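You operate a simulated robot arm through the tools that you are given. There is no shell and no other tool.

Carry out the task below with a simulated robot arm. There is one attempt and no reset: what you move stays moved.

## Task
Set rate, volume and PEEP on ventilator one from the yellow card, then start it.
Fine: accept each value; leave the other settings; it runs with no alarm.
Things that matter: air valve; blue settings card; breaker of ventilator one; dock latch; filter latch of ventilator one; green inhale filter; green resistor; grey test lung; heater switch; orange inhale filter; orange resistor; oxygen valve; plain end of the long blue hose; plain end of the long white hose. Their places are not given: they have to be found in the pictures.

It is judged by the outcome, as a careful person would: the job done as asked, and still so three seconds after it is handed in. It fails if anything else is knocked over, pushed out of place, dropped, spilled or broken.

## Robot
A 7-joint arm with a two-finger parallel gripper, fixed in place. Base frame: the origin is on the floor under the middle of its stand, x ahead of it, y to its left, z up. Units: m, degrees, N and s.
With the tool pointing down near the work surface it reaches from about 0.22 to 0.94 m from the base axis. Its first joint turns from -132.0 to 132.0 degrees. Payload 3.91 kg.
The tool frame sits at the grasp point between the pads (the TCP): z along the fingers, y along the line on which they close. The tips reach 0.03 m beyond it. Largest opening 0.11 m; finger width 0.02, thickness 0.01; the body of the gripper, 0.048 by 0.112 m, starts 0.055 m behind the TCP.
Orientation is told as [roll, pitch, yaw] about the base's x, y, z axes, in that order, counted from this pose: with the fingers straight down and closing along the base's y, the tool's x points along the base's -x, its y along +y and its z along -z.

## Interface
- The arm moves only by the tool nudge_tool. Its argument "series" is a list of rows, each an object of numbers (a shift or turn left out is 0, a gripper value left out holds the last): "dx", "dy", "dz": the shift along the tool's x, y, z in units of 400 mm (1.0 is 400 mm); "ax", "ay", "az": the turn, a rotation vector about the tool's x, y, z in units of 120 degrees (1.0 is 120 degrees); "hand": the closure in counts, from 0 (fully open) to 255 (shut). In form: [{"dx": .., "dy": .., "dz": .., "ax": .., "ay": .., "az": .., "hand": ..}, ...]. A call has 1 to 20 rows; each row is the pose to reach, as a shift and turn from the pose commanded when the call began, along the tool's axes at that moment. A call with a number of a shift or a turn outside -1 to 1 is refused whole. Rows are played at 5 a second. More than 0.05 m and 8.6 degrees between two rows, or a gripper value outside its range, and nothing of the call is played. A pose out of reach is approached as far as the arm can. The call stops where the force on the tool passes 40 N (or 10 N more than at its start, if that is more) or the arm is blocked; 0.2 s more then pass. Each finger travels about 0.108 m/s and halts on what it meets, pressing with about 35 N; the grip force reading is that of the motor and also rises with nothing between the fingers. The clock runs only during rows and for 0.2 s after the last one: add rows that repeat a pose to give the fingers time. It gives the time, the measured TCP pose, the force on the tool (base axes), the opening and the grip force at its end, in the units of the frame above (readings bear some noise), with the torque about the TCP (base axes, N m) and any sound that the robot's microphone picked up.
- Cameras (640 x 400 px; columns grow to the right, rows downward): "scene" is fixed at [0.2197, -0.5009, 1.7329]; the picture's right is [1.00, 0.06, 0.00], its down [0.03, -0.54, -0.84] and it looks along [-0.05, 0.84, -0.54] (base axes); focal length 313 px, centre (320, 200). "wrist" rides on the gripper at [0.073, 0.017, -0.103] in the tool frame; the picture's right is [-0.23, 0.97, 0.00], its down [-0.76, -0.18, -0.62] and it looks along [-0.61, -0.14, 0.78] (tool axes); focal length 222 px, centre (320, 200).
- grab_frame(camera): a new picture of that camera. No time passes.
- probe_pixels(camera, pixels): for up to 12 pixels [column, row] of the newest picture of that camera ("zoom" is the newest enlarged one), the place [x, y, z] in the base frame of the surface seen there, good to about 0.003 m. No time passes.
- close_up(camera, box): a new picture of the part [left, top, right, bottom] of that camera's present view, enlarged. No time passes.
- sign_off(): hands the job in; it is judged then, once.

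Unless the task says otherwise, let go and move clear before handing in.

The tools are called after ">>>" by a JSON object that holds its "op" and its "data". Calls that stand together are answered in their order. nudge_tool: Moves the arm, as the interface text tells. Its arguments: {"type":"object","properties":{"series":{"type":"array","items":{"type":"object","properties":{"dx":{"type":"number"},"dy":{"type":"number"},"dz":{"type":"number"},"ax":{"type":"number"},"ay":{"type":"number"},"az":{"type":"number"},"hand":{"type":"number"}}}}},"required":["series"]} The other tools are called the same way: grab_frame (camera) takes a picture; probe_pixels (camera, pixels) gives the place of the surface under pixels of a picture; close_up (camera, box) takes an enlarged picture of a part of a camera's view; sign_off () hands the job in.

At the start:

```text
clock: 0.0
eef_pos: [0.2579, 0.6036, 1.3574]
tcp_rot: [0.1, 0.0, 0.0]
force: [-0.8, -0.3, 0.1]
ft_torque: [0.02, 0.0, -0.01]
width: 0.11
grasp_force: 0.1
```

scene: 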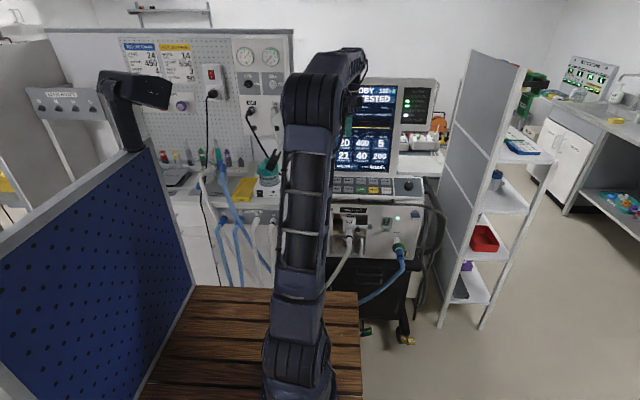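
wrist: 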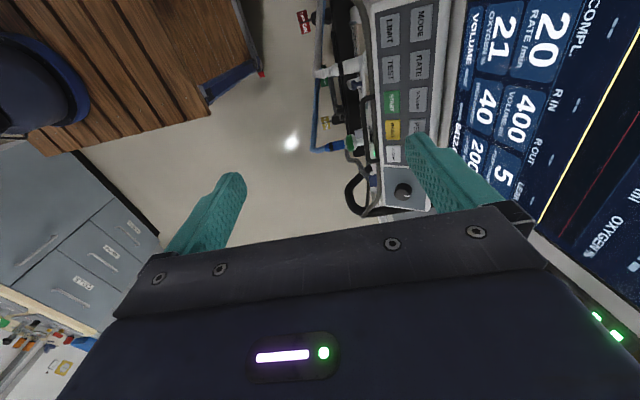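

The scene shows a ventilator with a screen near (380,130), a key panel near (375,185), and two cards at (140,60) and (178,62). I'll enlarge these parts first.

>>> {"op": "close_up", "data": {"camera": "scene", "box": [110, 30, 210, 92]}}

>>> {"op": "close_up", "data": {"camera": "scene", "box": [320, 70, 450, 151]}}

>>> {"op": "close_up", "data": {"camera": "scene", "box": [310, 150, 450, 237]}}

>>> {"op": "close_up", "data": {"camera": "scene", "box": [140, 90, 300, 190]}}

>>> {"op": "close_up", "data": {"camera": "wrist", "box": [300, 0, 640, 212]}}

```text
6.40 times, centred on (160, 61) of scene
```

zoom: 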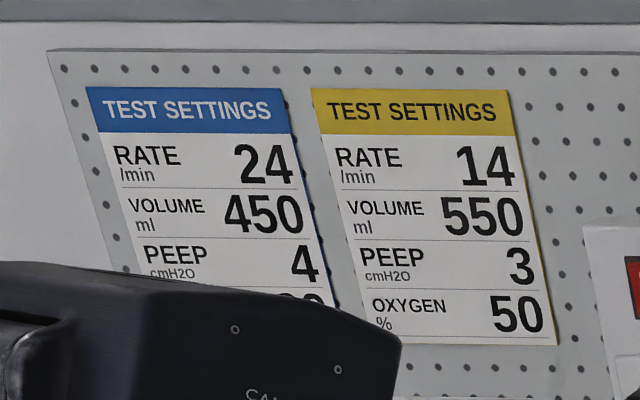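

```text
4.92 times, centred on (385, 110) of scene
```

zoom: 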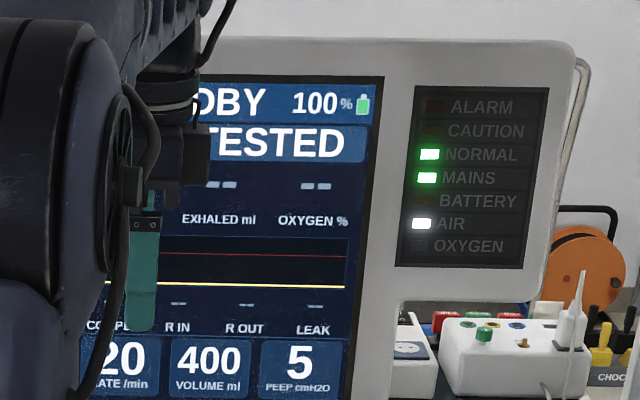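

```text
4.57 times, centred on (380, 194) of scene
```

zoom: 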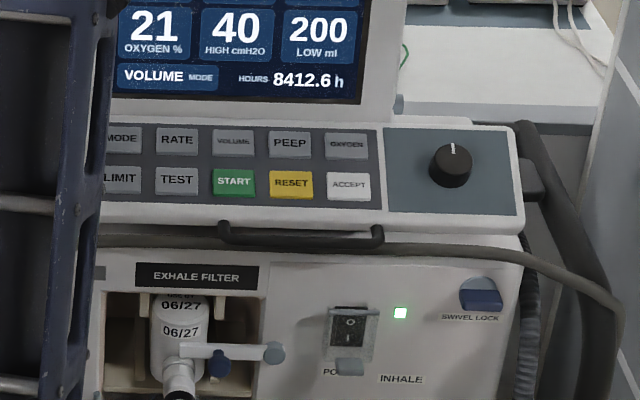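

```text
4.00 times, centred on (220, 140) of scene
```

zoom: 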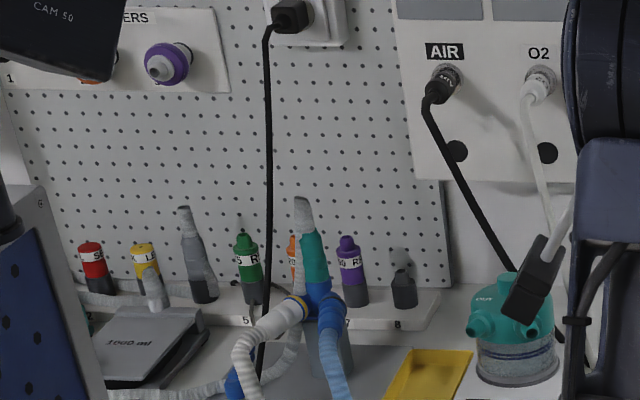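

```text
1.88 times, centred on (470, 106) of wrist
```

zoom: 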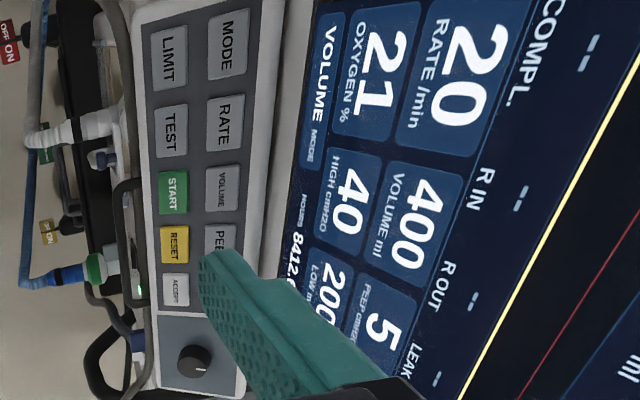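

The yellow card reads rate 14, volume 550, PEEP 3, and the ventilator shows 20 / 400 / 5 in standby. I'll probe the keys, knob and circuit parts to locate them.

>>> {"op": "grab_frame", "data": {"camera": "wrist"}}

>>> {"op": "grab_frame", "data": {"camera": "scene"}}

>>> {"op": "close_up", "data": {"camera": "scene", "box": [310, 150, 450, 237]}}

>>> {"op": "probe_pixels", "data": {"camera": "zoom", "pixels": [[177, 140], [234, 143], [290, 144], [347, 145], [177, 181], [234, 183], [291, 184], [348, 186], [449, 165], [455, 150], [400, 205], [500, 205]]}}

>>> {"op": "probe_pixels", "data": {"camera": "scene", "pixels": [[400, 250], [350, 230], [220, 165], [218, 180], [265, 180], [375, 120], [420, 110], [180, 180], [250, 110], [212, 75], [390, 225], [350, 300]]}}

```text
taken
```

wrist: 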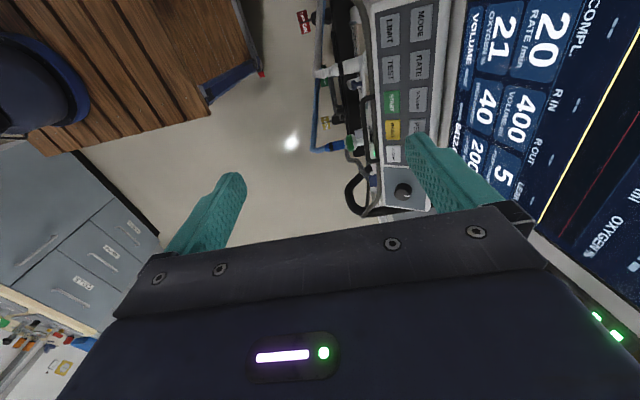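

```text
taken
```

scene: 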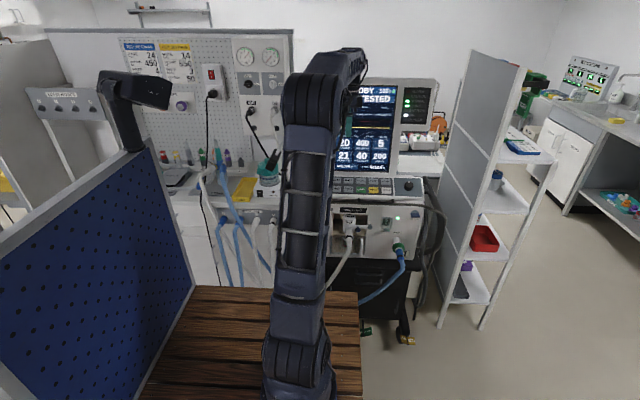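

```text
4.57 times, centred on (380, 194) of scene
```

zoom: 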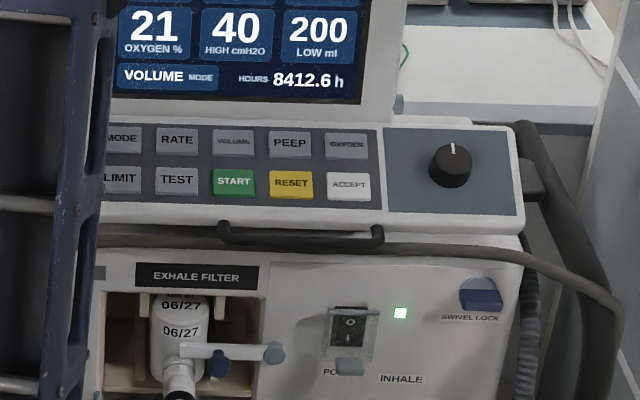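

```text
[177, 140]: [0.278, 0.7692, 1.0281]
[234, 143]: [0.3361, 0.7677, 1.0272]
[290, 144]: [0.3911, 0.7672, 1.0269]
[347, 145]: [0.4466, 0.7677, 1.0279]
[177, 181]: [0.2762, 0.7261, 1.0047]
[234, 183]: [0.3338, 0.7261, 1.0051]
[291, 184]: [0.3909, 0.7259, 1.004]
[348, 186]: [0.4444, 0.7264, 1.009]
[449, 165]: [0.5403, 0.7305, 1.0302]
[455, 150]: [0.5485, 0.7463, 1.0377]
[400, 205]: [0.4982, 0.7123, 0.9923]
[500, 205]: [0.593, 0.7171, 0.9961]
```

```text
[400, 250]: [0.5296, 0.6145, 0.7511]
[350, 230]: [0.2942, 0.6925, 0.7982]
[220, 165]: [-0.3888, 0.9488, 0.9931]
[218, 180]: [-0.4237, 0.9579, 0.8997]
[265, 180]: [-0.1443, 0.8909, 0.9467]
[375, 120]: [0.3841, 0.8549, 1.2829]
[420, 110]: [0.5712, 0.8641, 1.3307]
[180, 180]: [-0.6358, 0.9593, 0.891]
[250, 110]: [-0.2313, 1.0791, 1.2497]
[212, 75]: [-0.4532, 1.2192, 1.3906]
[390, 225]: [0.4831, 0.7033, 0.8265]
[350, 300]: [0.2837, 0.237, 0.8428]
```

The keypad sits tilted about 29° at y≈0.73–0.77, z≈1.00–1.03, with RATE at x≈0.278, VOLUME 0.336, PEEP 0.391, ACCEPT (0.444, 0.726) and the knob at about (0.54, 0.735, 1.03). I'll back off and turn the wrist camera toward the screen to read its full state.

>>> {"op": "nudge_tool", "data": {"series": [{"dx": -0.032, "dy": -0.035, "dz": -0.01, "az": -0.068}, {"dx": -0.064, "dy": -0.07, "dz": -0.02, "az": -0.136}, {"dx": -0.097, "dy": -0.105, "dz": -0.03, "az": -0.204}, {"dx": -0.129, "dy": -0.14, "dz": -0.04, "az": -0.272}, {"dx": -0.161, "dy": -0.175, "dz": -0.05, "az": -0.34}, {"dx": -0.194, "dy": -0.21, "dz": -0.06, "az": -0.408}, {"dx": -0.226, "dy": -0.245, "dz": -0.07, "az": -0.476}, {"dx": -0.258, "dy": -0.28, "dz": -0.08, "az": -0.544}, {"dx": -0.29, "dy": -0.315, "dz": -0.09, "az": -0.612}, {"dx": -0.323, "dy": -0.35, "dz": -0.1, "az": -0.68}, {"dx": -0.355, "dy": -0.385, "dz": -0.11, "az": -0.75}, {"dx": -0.355, "dy": -0.385, "dz": -0.11, "az": -0.75}]}}

>>> {"op": "grab_frame", "data": {"camera": "wrist"}}

>>> {"op": "grab_frame", "data": {"camera": "scene"}}

```text
clock: 2.6
eef_pos: [0.3991, 0.4491, 1.4006]
tcp_rot: [0.0, -0.1, 90.0]
force: [-0.1, 0.7, 1.7]
ft_torque: [0.03, -0.03, -0.04]
width: 0.1099
grasp_force: 0.0
```

```text
taken
```

wrist: 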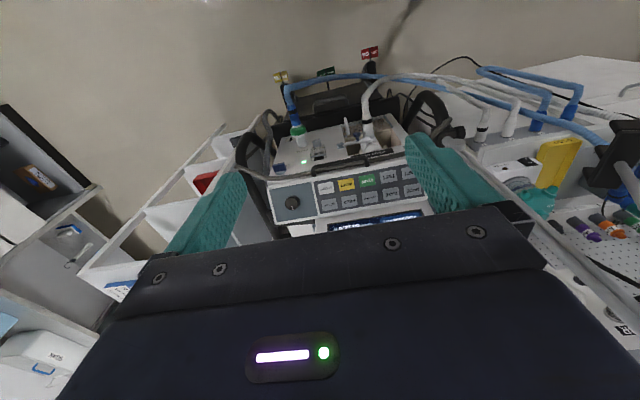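

```text
taken
```

scene: 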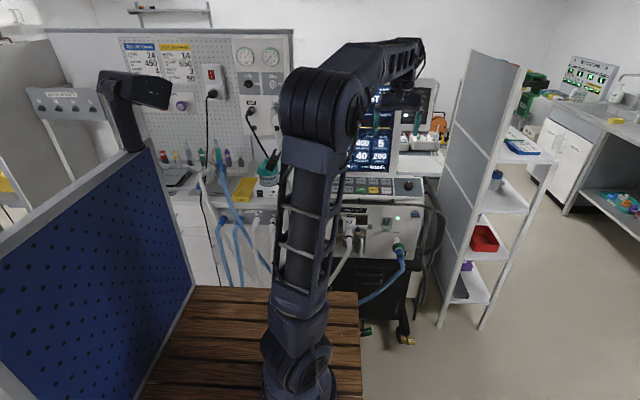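

The wrist view is upside-down, but it shows the ventilator front with the blue hose at (297,125) on INHALE and the white hose at (370,120) on the exhale filter. I'll enlarge these areas.

>>> {"op": "close_up", "data": {"camera": "wrist", "box": [240, 60, 440, 185]}}

>>> {"op": "close_up", "data": {"camera": "wrist", "box": [420, 50, 640, 187]}}

>>> {"op": "close_up", "data": {"camera": "wrist", "box": [440, 180, 640, 305]}}

>>> {"op": "close_up", "data": {"camera": "scene", "box": [330, 70, 450, 145]}}

>>> {"op": "close_up", "data": {"camera": "scene", "box": [190, 130, 300, 300]}}

>>> {"op": "close_up", "data": {"camera": "scene", "box": [310, 190, 450, 350]}}

```text
3.20 times, centred on (340, 122) of wrist
```

zoom: 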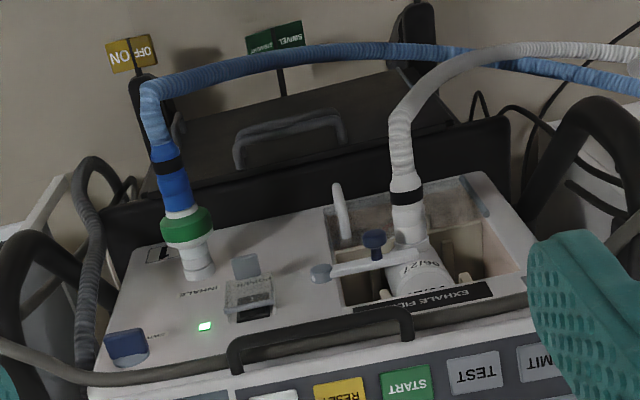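

```text
2.91 times, centred on (530, 118) of wrist
```

zoom: 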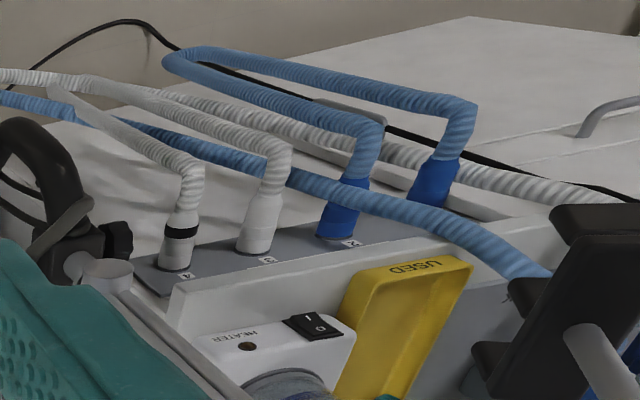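

```text
3.20 times, centred on (540, 242) of wrist
```

zoom: 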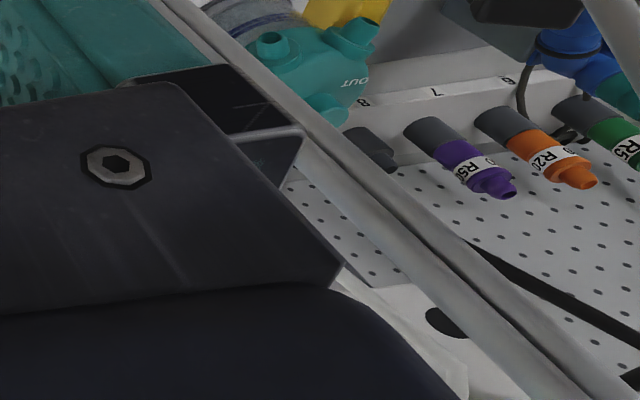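

```text
5.33 times, centred on (390, 108) of scene
```

zoom: 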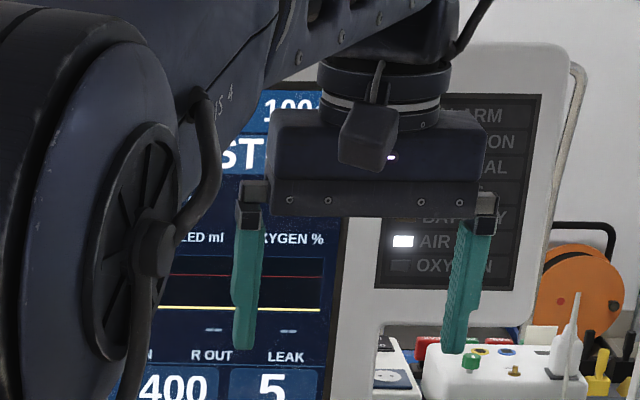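

```text
2.35 times, centred on (245, 215) of scene
```

zoom: 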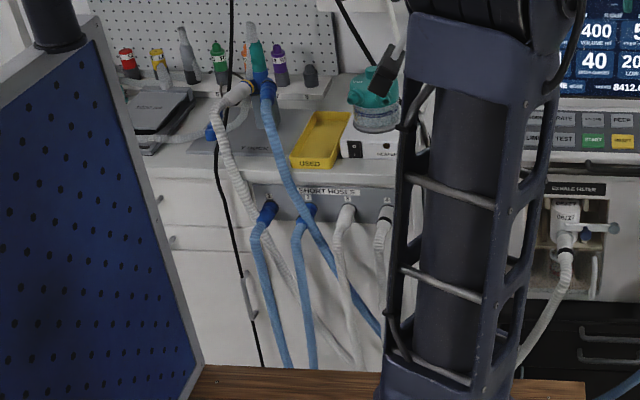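

```text
2.50 times, centred on (380, 270) of scene
```

zoom: 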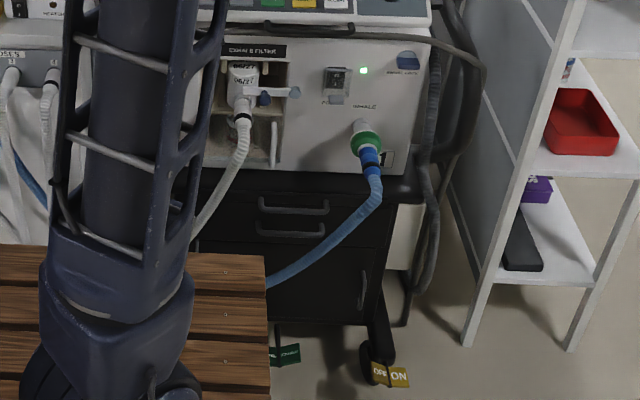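

The inhale port (green filter) and exhale filter are hosed up; now I need the lung side of the circuit around (215,165) and the screen header. I'll enlarge those.

>>> {"op": "close_up", "data": {"camera": "scene", "box": [150, 135, 250, 198]}}

>>> {"op": "close_up", "data": {"camera": "scene", "box": [20, 70, 200, 200]}}

>>> {"op": "close_up", "data": {"camera": "scene", "box": [220, 35, 300, 125]}}

>>> {"op": "close_up", "data": {"camera": "scene", "box": [520, 50, 640, 125]}}

>>> {"op": "close_up", "data": {"camera": "wrist", "box": [0, 100, 240, 250]}}

```text
6.35 times, centred on (200, 166) of scene
```

zoom: 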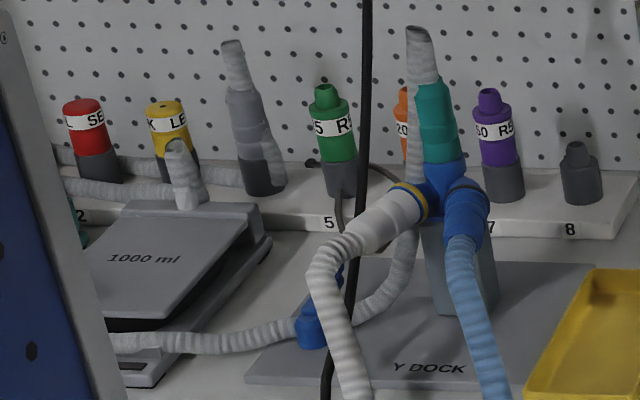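

```text
3.08 times, centred on (110, 135) of scene
```

zoom: 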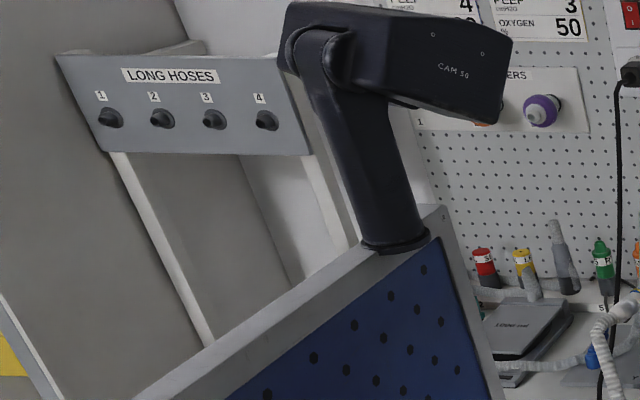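

```text
4.44 times, centred on (260, 80) of scene
```

zoom: 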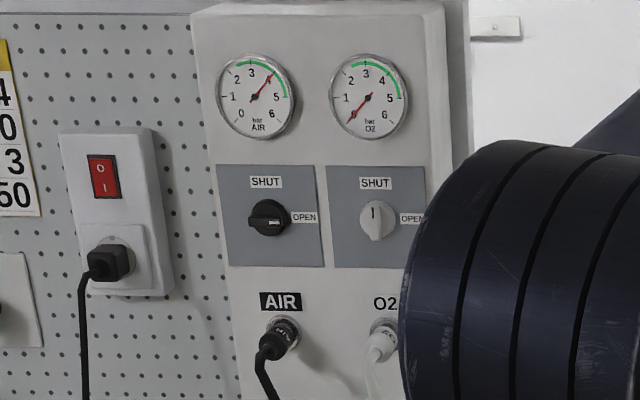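

```text
5.33 times, centred on (580, 88) of scene
```

zoom: 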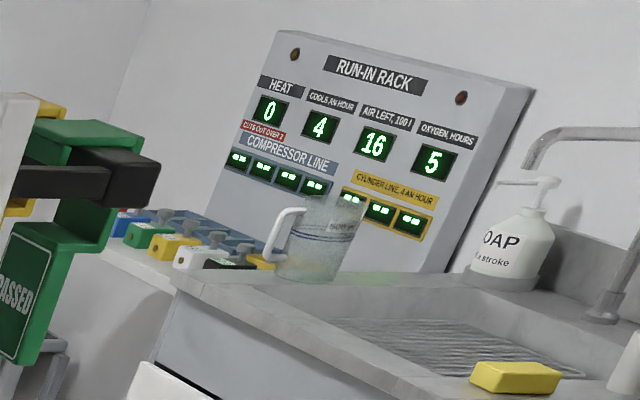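

```text
2.67 times, centred on (120, 175) of wrist
```

zoom: 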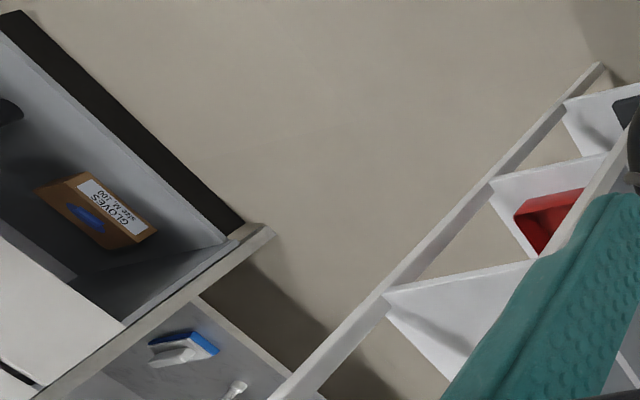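

Air valve shows OPEN with about 4 bar and the dock and lung look plumbed in; nothing there to touch so far. I'll tilt the wrist up by 50° to read the whole ventilator screen before pressing anything.

>>> {"op": "nudge_tool", "data": {"series": [{"ay": -0.07}, {"ay": -0.14}, {"ay": -0.21}, {"ay": -0.28}, {"ay": -0.35}, {"ay": -0.4167}, {"ay": -0.4167}]}}

>>> {"op": "grab_frame", "data": {"camera": "wrist"}}

>>> {"op": "grab_frame", "data": {"camera": "scene"}}

```text
clock: 4.2
eef_pos: [0.3984, 0.4492, 1.4]
tcp_rot: [-0.1, -50.0, 90.1]
force: [-0.8, -0.3, -1.2]
ft_torque: [0.02, 0.02, 0.0]
width: 0.1104
grasp_force: 0.1
```

```text
taken
```

wrist: 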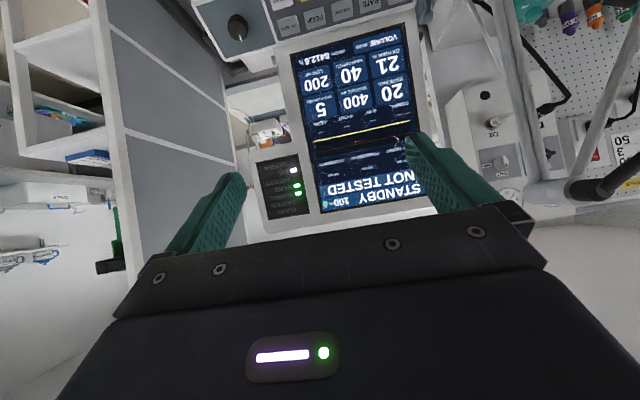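

```text
taken
```

scene: 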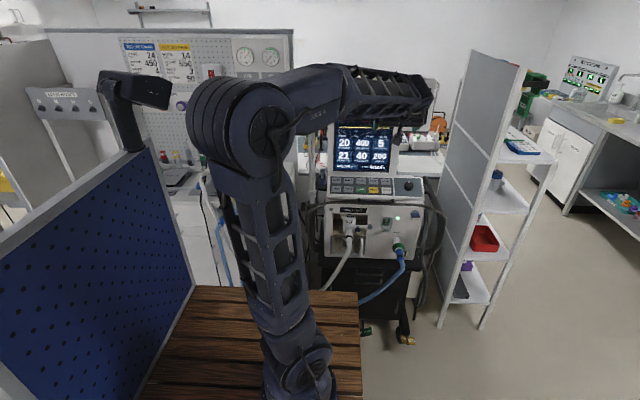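

The screen reads "STANDBY / NOT TESTED", 20 / 400 / 5 / 21 / 40 / 200. I'll enlarge the screen and panel from here for exact geometry.

>>> {"op": "close_up", "data": {"camera": "wrist", "box": [200, 0, 440, 220]}}

>>> {"op": "close_up", "data": {"camera": "scene", "box": [320, 120, 440, 270]}}

>>> {"op": "close_up", "data": {"camera": "scene", "box": [325, 165, 435, 234]}}

>>> {"op": "probe_pixels", "data": {"camera": "zoom", "pixels": [[485, 110], [485, 90], [485, 75], [100, 90], [160, 90], [100, 130], [225, 92], [290, 95], [350, 97], [350, 140], [225, 135], [290, 138]]}}

```text
1.82 times, centred on (320, 110) of wrist
```

zoom: 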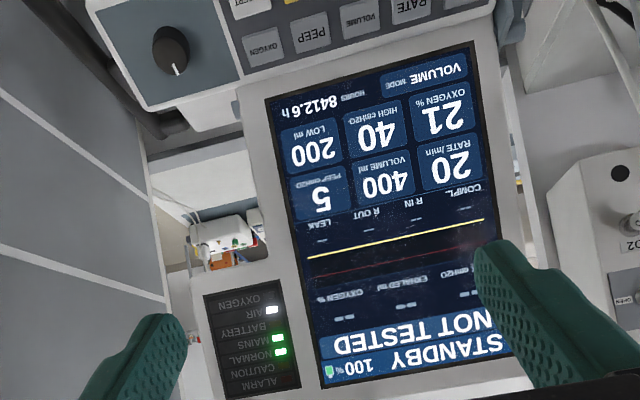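

```text
2.67 times, centred on (380, 195) of scene
```

zoom: 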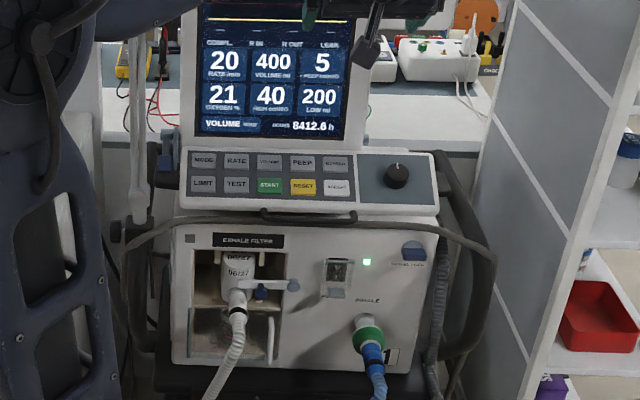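

```text
5.80 times, centred on (380, 200) of scene
```

zoom: 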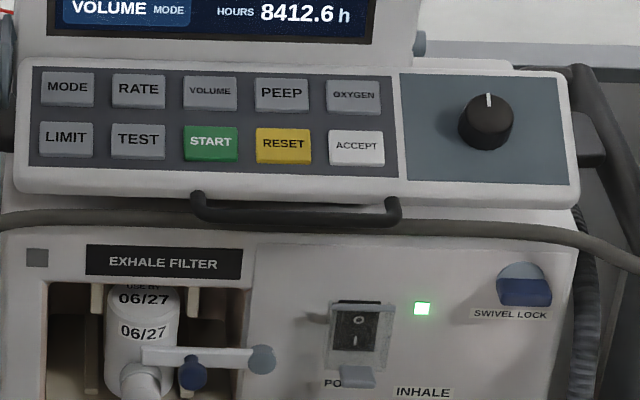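

```text
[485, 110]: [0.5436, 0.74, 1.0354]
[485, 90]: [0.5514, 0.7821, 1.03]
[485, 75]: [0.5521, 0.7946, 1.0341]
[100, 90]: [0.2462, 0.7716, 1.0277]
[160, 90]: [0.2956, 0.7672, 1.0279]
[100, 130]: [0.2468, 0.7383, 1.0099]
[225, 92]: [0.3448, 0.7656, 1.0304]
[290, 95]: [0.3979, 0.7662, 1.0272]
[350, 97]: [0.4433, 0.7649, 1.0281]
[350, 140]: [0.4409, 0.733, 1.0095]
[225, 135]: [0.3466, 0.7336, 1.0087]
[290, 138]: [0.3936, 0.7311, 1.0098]
```

Panel normal is about 28° from vertical and the knob top near (0.543, 0.74, 1.035), about 42 mm wide. I'll probe the knob and key edges from the wrist view for precise centres.

>>> {"op": "close_up", "data": {"camera": "wrist", "box": [190, 0, 390, 75]}}

>>> {"op": "probe_pixels", "data": {"camera": "zoom", "pixels": [[148, 88], [130, 88], [165, 88], [148, 70], [148, 105], [148, 115], [60, 60], [230, 100], [60, 130], [240, 40], [100, 20], [200, 20]]}}

```text
3.20 times, centred on (290, 38) of wrist
```

zoom: 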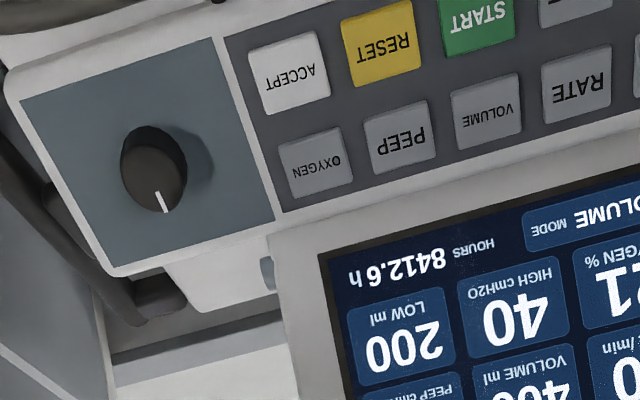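

```text
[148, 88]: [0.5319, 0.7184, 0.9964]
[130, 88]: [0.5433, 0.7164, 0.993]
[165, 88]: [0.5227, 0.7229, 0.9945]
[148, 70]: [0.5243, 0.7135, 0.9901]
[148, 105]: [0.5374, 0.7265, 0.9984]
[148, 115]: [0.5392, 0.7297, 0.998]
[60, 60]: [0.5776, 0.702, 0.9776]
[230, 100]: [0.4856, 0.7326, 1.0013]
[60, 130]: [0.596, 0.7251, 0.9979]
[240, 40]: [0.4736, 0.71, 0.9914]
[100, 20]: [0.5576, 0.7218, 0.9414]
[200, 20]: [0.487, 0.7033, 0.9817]
```

My pixels missed the knob, which is really at (155,170) in this zoom. I'll probe it again at the right places.

>>> {"op": "probe_pixels", "data": {"camera": "zoom", "pixels": [[157, 180], [135, 180], [180, 175], [155, 160], [162, 205], [150, 145], [130, 195], [183, 190], [150, 132], [90, 200], [200, 230], [100, 110]]}}

>>> {"op": "probe_pixels", "data": {"camera": "zoom", "pixels": [[290, 72], [316, 163], [400, 137], [486, 112], [576, 85], [380, 42], [478, 18], [268, 60], [310, 85], [550, 90], [605, 80], [420, 70]]}}

```text
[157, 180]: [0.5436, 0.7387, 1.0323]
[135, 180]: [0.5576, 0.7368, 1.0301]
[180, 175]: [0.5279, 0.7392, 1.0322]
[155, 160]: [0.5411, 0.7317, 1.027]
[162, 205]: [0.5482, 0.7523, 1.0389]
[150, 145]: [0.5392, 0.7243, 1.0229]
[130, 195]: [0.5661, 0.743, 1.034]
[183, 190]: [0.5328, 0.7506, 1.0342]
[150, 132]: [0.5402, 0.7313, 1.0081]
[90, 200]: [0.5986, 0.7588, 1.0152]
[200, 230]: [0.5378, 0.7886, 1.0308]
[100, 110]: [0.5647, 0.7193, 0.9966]
```

```text
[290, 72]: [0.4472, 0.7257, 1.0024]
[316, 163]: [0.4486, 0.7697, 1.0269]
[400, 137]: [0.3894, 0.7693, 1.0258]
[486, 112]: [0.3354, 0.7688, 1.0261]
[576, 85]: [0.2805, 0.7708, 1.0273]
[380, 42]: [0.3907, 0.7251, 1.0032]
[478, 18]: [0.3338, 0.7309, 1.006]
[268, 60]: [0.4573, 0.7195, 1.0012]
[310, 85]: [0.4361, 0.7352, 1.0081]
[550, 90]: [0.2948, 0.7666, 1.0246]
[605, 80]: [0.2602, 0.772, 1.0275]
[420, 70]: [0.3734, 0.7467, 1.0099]
```

Knob top centre is about (0.545, 0.739, 1.0315) with the keys at RATE (0.279,0.770,1.027), VOLUME (0.335,0.769), PEEP (0.390,0.769), START (0.334,0.728,1.005) and ACCEPT (0.446,0.726,1.003). I'll close the fingers and move to a hover in front of RATE, aligned with the panel normal.

>>> {"op": "nudge_tool", "data": {"series": [{"dx": 0.0044, "dy": 0.03, "dz": 0.0726, "ay": 0.0188, "hand": 255}, {"dx": 0.0088, "dy": 0.06, "dz": 0.1451, "ay": 0.0375, "hand": 255}, {"dx": 0.0131, "dy": 0.09, "dz": 0.2177, "ay": 0.0563, "hand": 255}, {"dx": 0.0175, "dy": 0.12, "dz": 0.2902, "ay": 0.075, "hand": 255}, {"dx": 0.0219, "dy": 0.1494, "dz": 0.3628, "ay": 0.0938, "hand": 255}, {"dx": 0.0263, "dy": 0.1793, "dz": 0.4353, "ay": 0.1125, "hand": 255}, {"dx": 0.0307, "dy": 0.2092, "dz": 0.5079, "ay": 0.1313, "hand": 255}, {"dx": 0.035, "dy": 0.239, "dz": 0.5804, "ay": 0.15, "hand": 255}, {"dx": 0.0394, "dy": 0.2689, "dz": 0.653, "ay": 0.1688, "hand": 255}, {"dx": 0.0438, "dy": 0.2988, "dz": 0.7255, "ay": 0.1875, "hand": 255}, {"dx": 0.0438, "dy": 0.2988, "dz": 0.7255, "ay": 0.1875, "hand": 255}]}}

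>>> {"op": "grab_frame", "data": {"camera": "wrist"}}

>>> {"op": "grab_frame", "data": {"camera": "scene"}}

```text
clock: 6.6
eef_pos: [0.2801, 0.6604, 1.2019]
tcp_rot: [0.0, -27.5, 90.0]
force: [0.3, 0.4, 0.1]
ft_torque: [0.0, -0.01, 0.02]
width: 0.0
grasp_force: 35.2
```

```text
taken
```

wrist: 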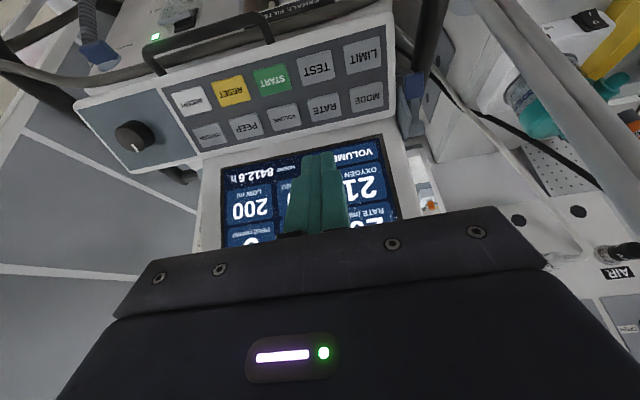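

```text
taken
```

scene: 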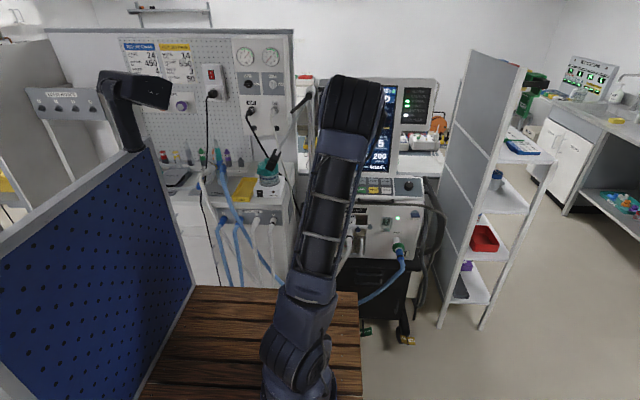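

I'm in front of the panel with fingers closed; RATE is at (323,107) in the wrist view. I'll probe the keys again from this near view.

>>> {"op": "probe_pixels", "data": {"camera": "wrist", "pixels": [[323, 107], [283, 116], [243, 125], [208, 134], [316, 67], [273, 79], [231, 90], [193, 100], [365, 98], [363, 55], [134, 137], [320, 165]]}}

>>> {"op": "close_up", "data": {"camera": "wrist", "box": [100, 30, 300, 155]}}

```text
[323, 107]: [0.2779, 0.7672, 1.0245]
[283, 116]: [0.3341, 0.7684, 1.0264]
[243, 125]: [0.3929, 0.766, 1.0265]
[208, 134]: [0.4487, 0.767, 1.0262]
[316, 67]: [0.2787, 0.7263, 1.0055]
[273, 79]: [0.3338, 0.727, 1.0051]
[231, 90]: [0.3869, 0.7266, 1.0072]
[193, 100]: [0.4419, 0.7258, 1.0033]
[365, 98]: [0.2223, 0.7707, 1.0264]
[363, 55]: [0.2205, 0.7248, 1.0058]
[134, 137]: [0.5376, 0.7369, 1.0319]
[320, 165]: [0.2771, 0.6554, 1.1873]
```

```text
3.20 times, centred on (200, 92) of wrist
```

zoom: 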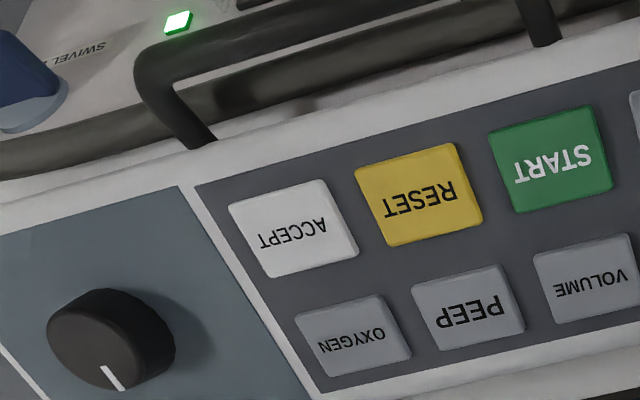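

Key faces confirmed (row 1 at y≈0.7685, z≈1.026; row 2 at y≈0.7265, z≈1.0045). I'll go to about 2 cm off the RATE key face.

>>> {"op": "nudge_tool", "data": {"series": [{"dx": -0.01, "dz": 0.09}, {"dx": -0.02, "dz": 0.18}, {"dx": -0.03, "dz": 0.27}, {"dx": -0.04, "dz": 0.34}, {"dx": -0.04, "dz": 0.386}, {"dx": -0.04, "dz": 0.386}]}}

>>> {"op": "grab_frame", "data": {"camera": "wrist"}}

>>> {"op": "grab_frame", "data": {"camera": "scene"}}

```text
clock: 8.0
eef_pos: [0.279, 0.7467, 1.0717]
tcp_rot: [0.0, -27.5, 89.9]
force: [-0.5, 0.9, -0.3]
ft_torque: [0.0, -0.04, -0.03]
width: 0.0001
grasp_force: 35.1
```

```text
taken
```

wrist: 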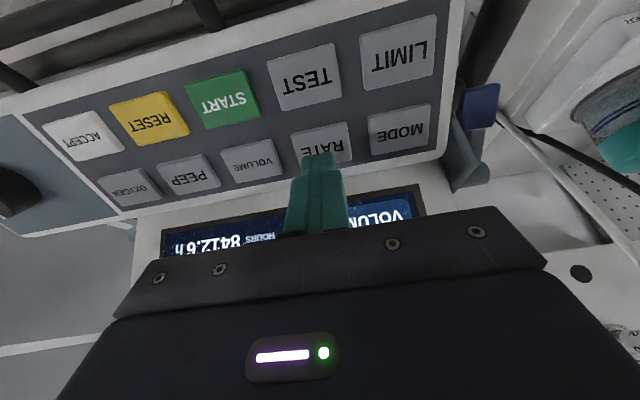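

```text
taken
```

scene: 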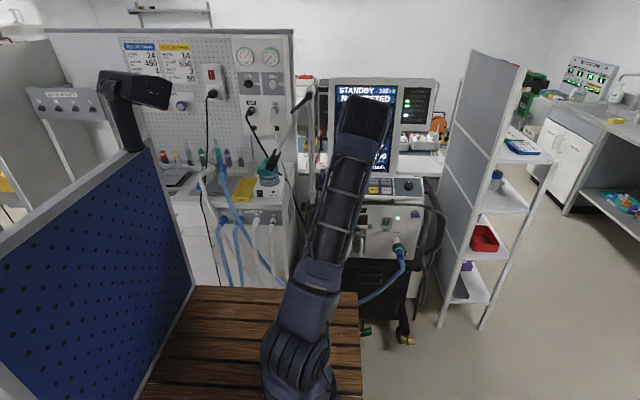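

The fingertips are poised right over RATE at (320,160). I'll press in small steps and then back off.

>>> {"op": "nudge_tool", "data": {"series": [{"dz": 0.025}, {"dz": 0.042}, {"dz": 0.05}, {"dz": 0.055}, {"dz": 0.06}, {"dz": 0.06}, {"dz": 0.04}, {"dz": 0.0}]}}

>>> {"op": "grab_frame", "data": {"camera": "scene"}}

>>> {"op": "grab_frame", "data": {"camera": "wrist"}}

```text
clock: 9.8
eef_pos: [0.2786, 0.7461, 1.0701]
tcp_rot: [0.0, -27.4, 90.1]
force: [-0.5, -0.9, 0.3]
ft_torque: [-0.02, 0.04, 0.03]
width: 0.0
grasp_force: 35.1
heard: click
```

```text
taken
```

scene: 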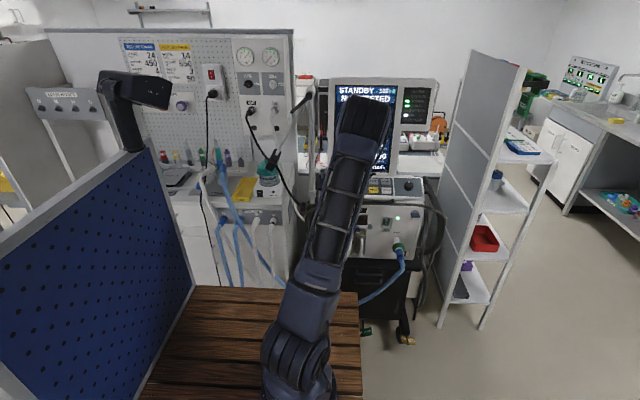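

```text
taken
```

wrist: 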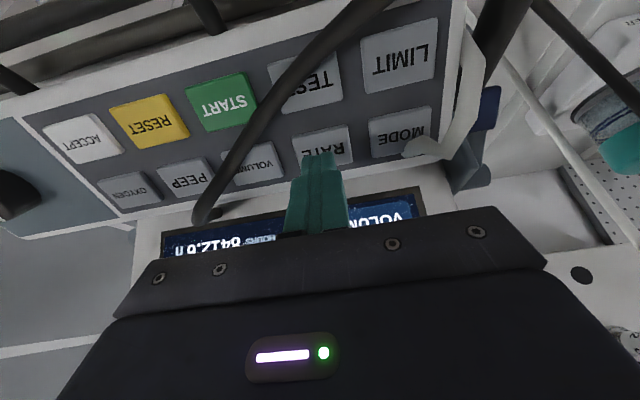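

A click was heard, but a black tube and a white piece now lie across the view at (270,110) and (460,110) — that wasn't there before. I'll look closely before moving.

>>> {"op": "close_up", "data": {"camera": "wrist", "box": [160, 0, 480, 200]}}

>>> {"op": "close_up", "data": {"camera": "scene", "box": [230, 70, 390, 240]}}

>>> {"op": "probe_pixels", "data": {"camera": "wrist", "pixels": [[300, 80], [250, 150], [205, 210], [340, 40], [460, 110], [430, 145], [470, 70], [480, 100], [370, 10], [600, 60], [545, 20], [485, 60]]}}

>>> {"op": "probe_pixels", "data": {"camera": "scene", "pixels": [[272, 160], [290, 190], [300, 213], [305, 97], [290, 130], [315, 90], [312, 150], [303, 205], [275, 170]]}}

```text
2.00 times, centred on (320, 100) of wrist
```

zoom: 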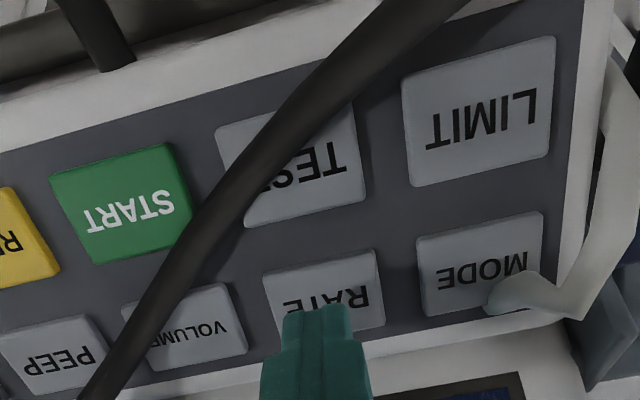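

```text
2.35 times, centred on (310, 155) of scene
```

zoom: 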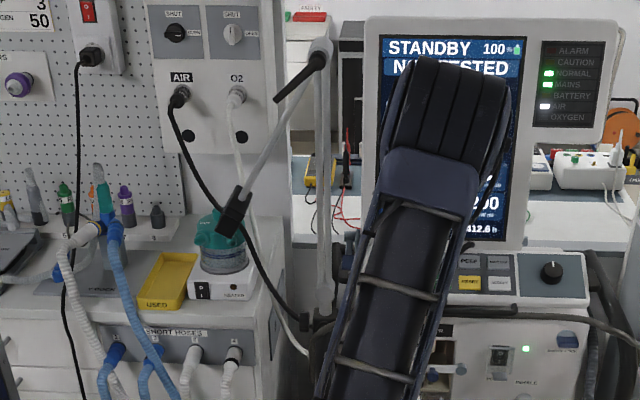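

```text
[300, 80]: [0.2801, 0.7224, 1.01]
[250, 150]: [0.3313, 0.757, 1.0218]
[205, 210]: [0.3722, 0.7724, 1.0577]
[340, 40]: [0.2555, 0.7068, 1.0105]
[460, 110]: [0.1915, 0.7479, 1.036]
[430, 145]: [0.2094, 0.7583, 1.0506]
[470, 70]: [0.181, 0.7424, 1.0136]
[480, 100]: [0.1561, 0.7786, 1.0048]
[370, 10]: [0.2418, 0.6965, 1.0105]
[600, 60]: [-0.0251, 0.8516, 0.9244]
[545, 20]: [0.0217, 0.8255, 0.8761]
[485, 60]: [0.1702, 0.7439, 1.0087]
```

```text
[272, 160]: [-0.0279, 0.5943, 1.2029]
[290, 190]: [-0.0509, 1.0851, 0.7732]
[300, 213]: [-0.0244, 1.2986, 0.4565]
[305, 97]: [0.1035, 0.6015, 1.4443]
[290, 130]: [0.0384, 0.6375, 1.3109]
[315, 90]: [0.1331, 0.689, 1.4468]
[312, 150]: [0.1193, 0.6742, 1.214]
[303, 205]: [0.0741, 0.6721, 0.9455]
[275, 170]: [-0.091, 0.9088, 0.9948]
```

The black tube lies from about (0.24,0.70,1.01) to (0.37,0.77,1.06), right over the keypad, and it wasn't there one call ago. I'll hold still for a moment to see whether it's moving and what it belongs to.

>>> {"op": "nudge_tool", "data": {"series": [{"dz": 0.0}]}}

>>> {"op": "grab_frame", "data": {"camera": "wrist"}}

>>> {"op": "close_up", "data": {"camera": "wrist", "box": [420, 0, 640, 137]}}

>>> {"op": "close_up", "data": {"camera": "scene", "box": [290, 150, 390, 250]}}

>>> {"op": "close_up", "data": {"camera": "scene", "box": [220, 90, 330, 240]}}

```text
clock: 10.2
eef_pos: [0.2801, 0.7455, 1.07]
tcp_rot: [0.0, -27.5, 89.9]
force: [-0.1, 0.7, -1.0]
ft_torque: [-0.01, 0.04, -0.02]
width: 0.0
grasp_force: 34.9
```

```text
taken
```

wrist: 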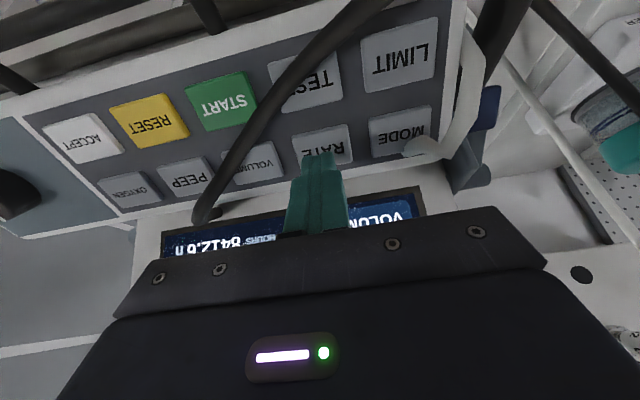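

```text
2.91 times, centred on (530, 68) of wrist
```

zoom: 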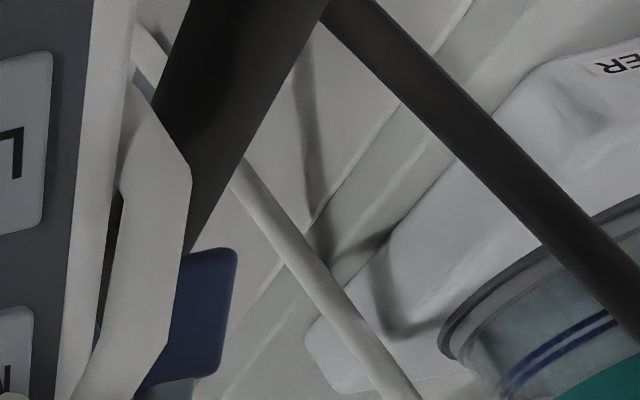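

```text
4.00 times, centred on (340, 200) of scene
```

zoom: 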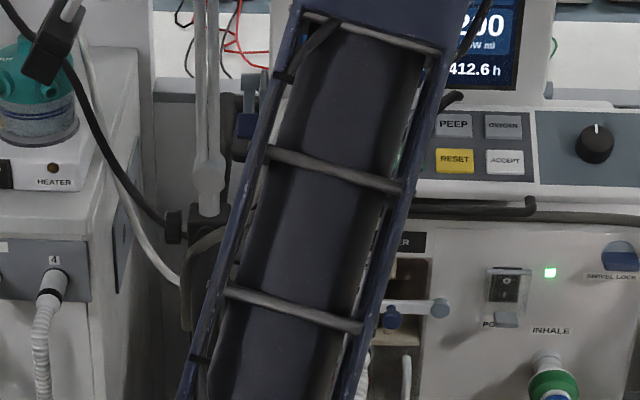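

```text
2.67 times, centred on (275, 165) of scene
```

zoom: 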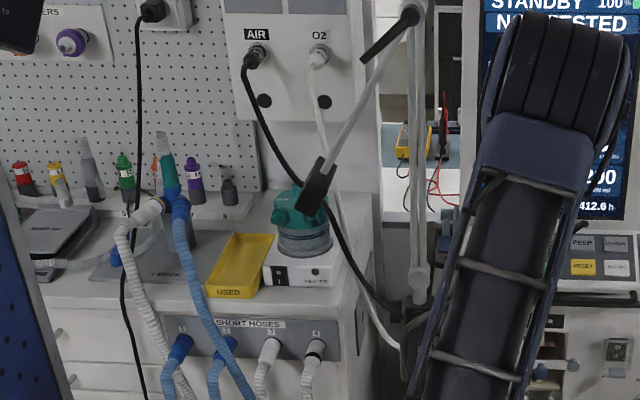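

The hose isn't moving, and the tool reads no load. I'll back straight off along the tool axis in a short step and look again from further away.

>>> {"op": "nudge_tool", "data": {"series": [{"dz": -0.05}, {"dz": -0.1}, {"dz": -0.15}, {"dz": -0.15}]}}

>>> {"op": "grab_frame", "data": {"camera": "wrist"}}

>>> {"op": "close_up", "data": {"camera": "scene", "box": [250, 70, 450, 250]}}

```text
clock: 11.2
eef_pos: [0.2785, 0.7182, 1.1234]
tcp_rot: [0.0, -27.5, 90.0]
force: [0.5, -0.1, -0.1]
ft_torque: [0.0, -0.03, -0.02]
width: 0.0
grasp_force: 34.7
```

```text
taken
```

wrist: 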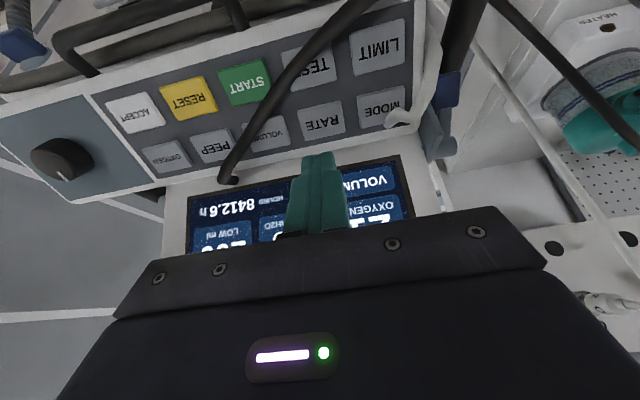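

```text
2.22 times, centred on (350, 160) of scene
```

zoom: 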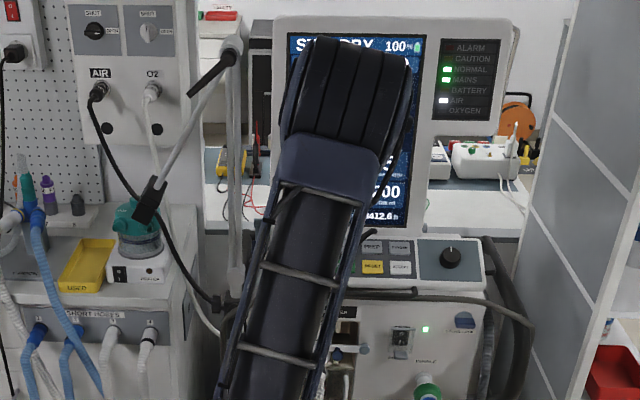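

The black hose clearly comes from the wall side, runs forward off the top of the picture, and ends at (228,180) beside the screen; the white one ends near MODE at (395,120). I'll back off further for a wide view.

>>> {"op": "nudge_tool", "data": {"series": [{"dz": -0.08}, {"dz": -0.16}, {"dz": -0.24}, {"dz": -0.32}, {"dz": -0.4}, {"dz": -0.4}]}}

>>> {"op": "grab_frame", "data": {"camera": "wrist"}}

>>> {"op": "grab_frame", "data": {"camera": "scene"}}

>>> {"op": "close_up", "data": {"camera": "wrist", "box": [180, 0, 500, 200]}}

```text
clock: 12.6
eef_pos: [0.2791, 0.6436, 1.2668]
tcp_rot: [0.0, -27.4, 90.0]
force: [-0.4, 0.4, 0.4]
ft_torque: [0.02, 0.02, -0.01]
width: 0.0001
grasp_force: 34.8
```

```text
taken
```

wrist: 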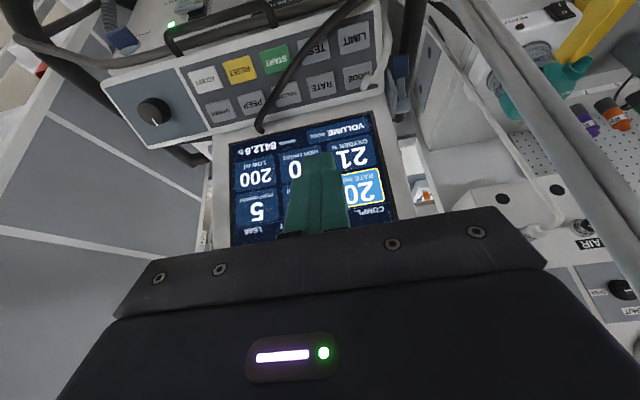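

```text
taken
```

scene: 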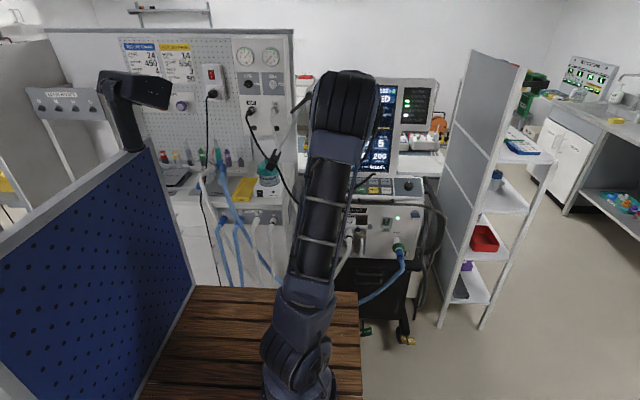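

```text
2.00 times, centred on (340, 100) of wrist
```

zoom: 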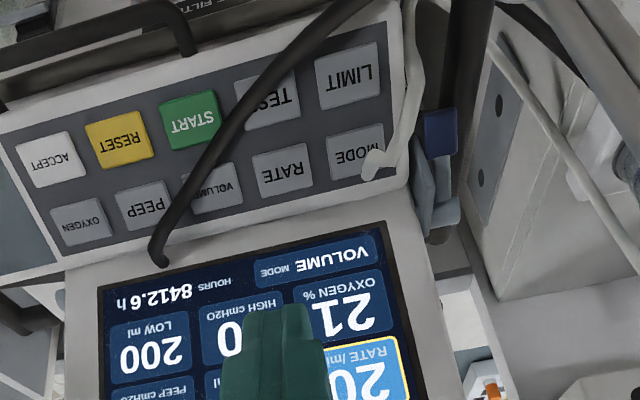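

RATE is selected (its box is highlighted at (360,187)). The hose still lies across the keypad, so I'll swing the arm to the right to let the scene camera see the ventilator's left side.

>>> {"op": "nudge_tool", "data": {"series": [{"dx": 0.023, "dy": -0.09, "dz": -0.032}, {"dx": 0.047, "dy": -0.18, "dz": -0.065}, {"dx": 0.07, "dy": -0.27, "dz": -0.097}, {"dx": 0.094, "dy": -0.36, "dz": -0.129}, {"dx": 0.117, "dy": -0.45, "dz": -0.161}, {"dx": 0.14, "dy": -0.54, "dz": -0.194}, {"dx": 0.164, "dy": -0.625, "dz": -0.226}, {"dx": 0.164, "dy": -0.625, "dz": -0.226}]}}

>>> {"op": "grab_frame", "data": {"camera": "wrist"}}

>>> {"op": "grab_frame", "data": {"camera": "scene"}}

>>> {"op": "close_up", "data": {"camera": "scene", "box": [260, 120, 420, 260]}}

```text
clock: 14.4
eef_pos: [0.5296, 0.5444, 1.3164]
tcp_rot: [0.0, -27.6, 90.0]
force: [-0.4, -1.0, -0.8]
ft_torque: [0.03, 0.01, 0.04]
width: 0.0
grasp_force: 34.7
```

```text
taken
```

wrist: 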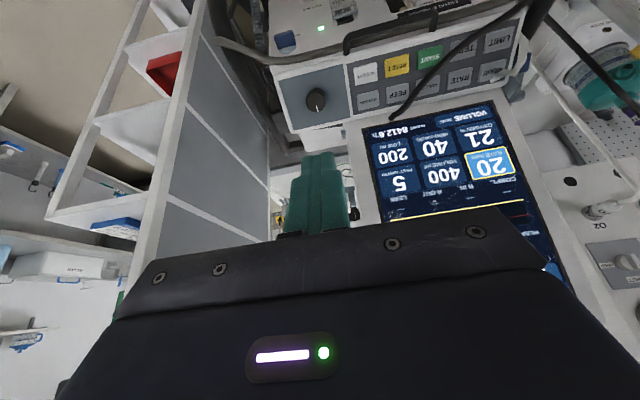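

```text
taken
```

scene: 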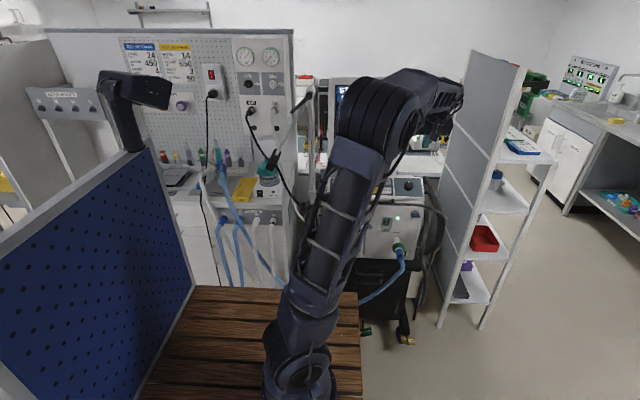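

```text
2.86 times, centred on (340, 190) of scene
```

zoom: 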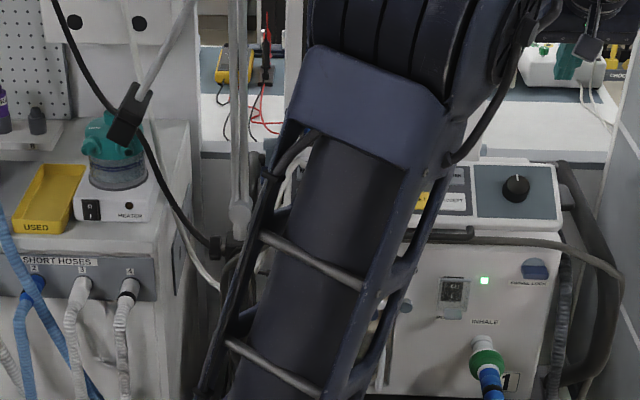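

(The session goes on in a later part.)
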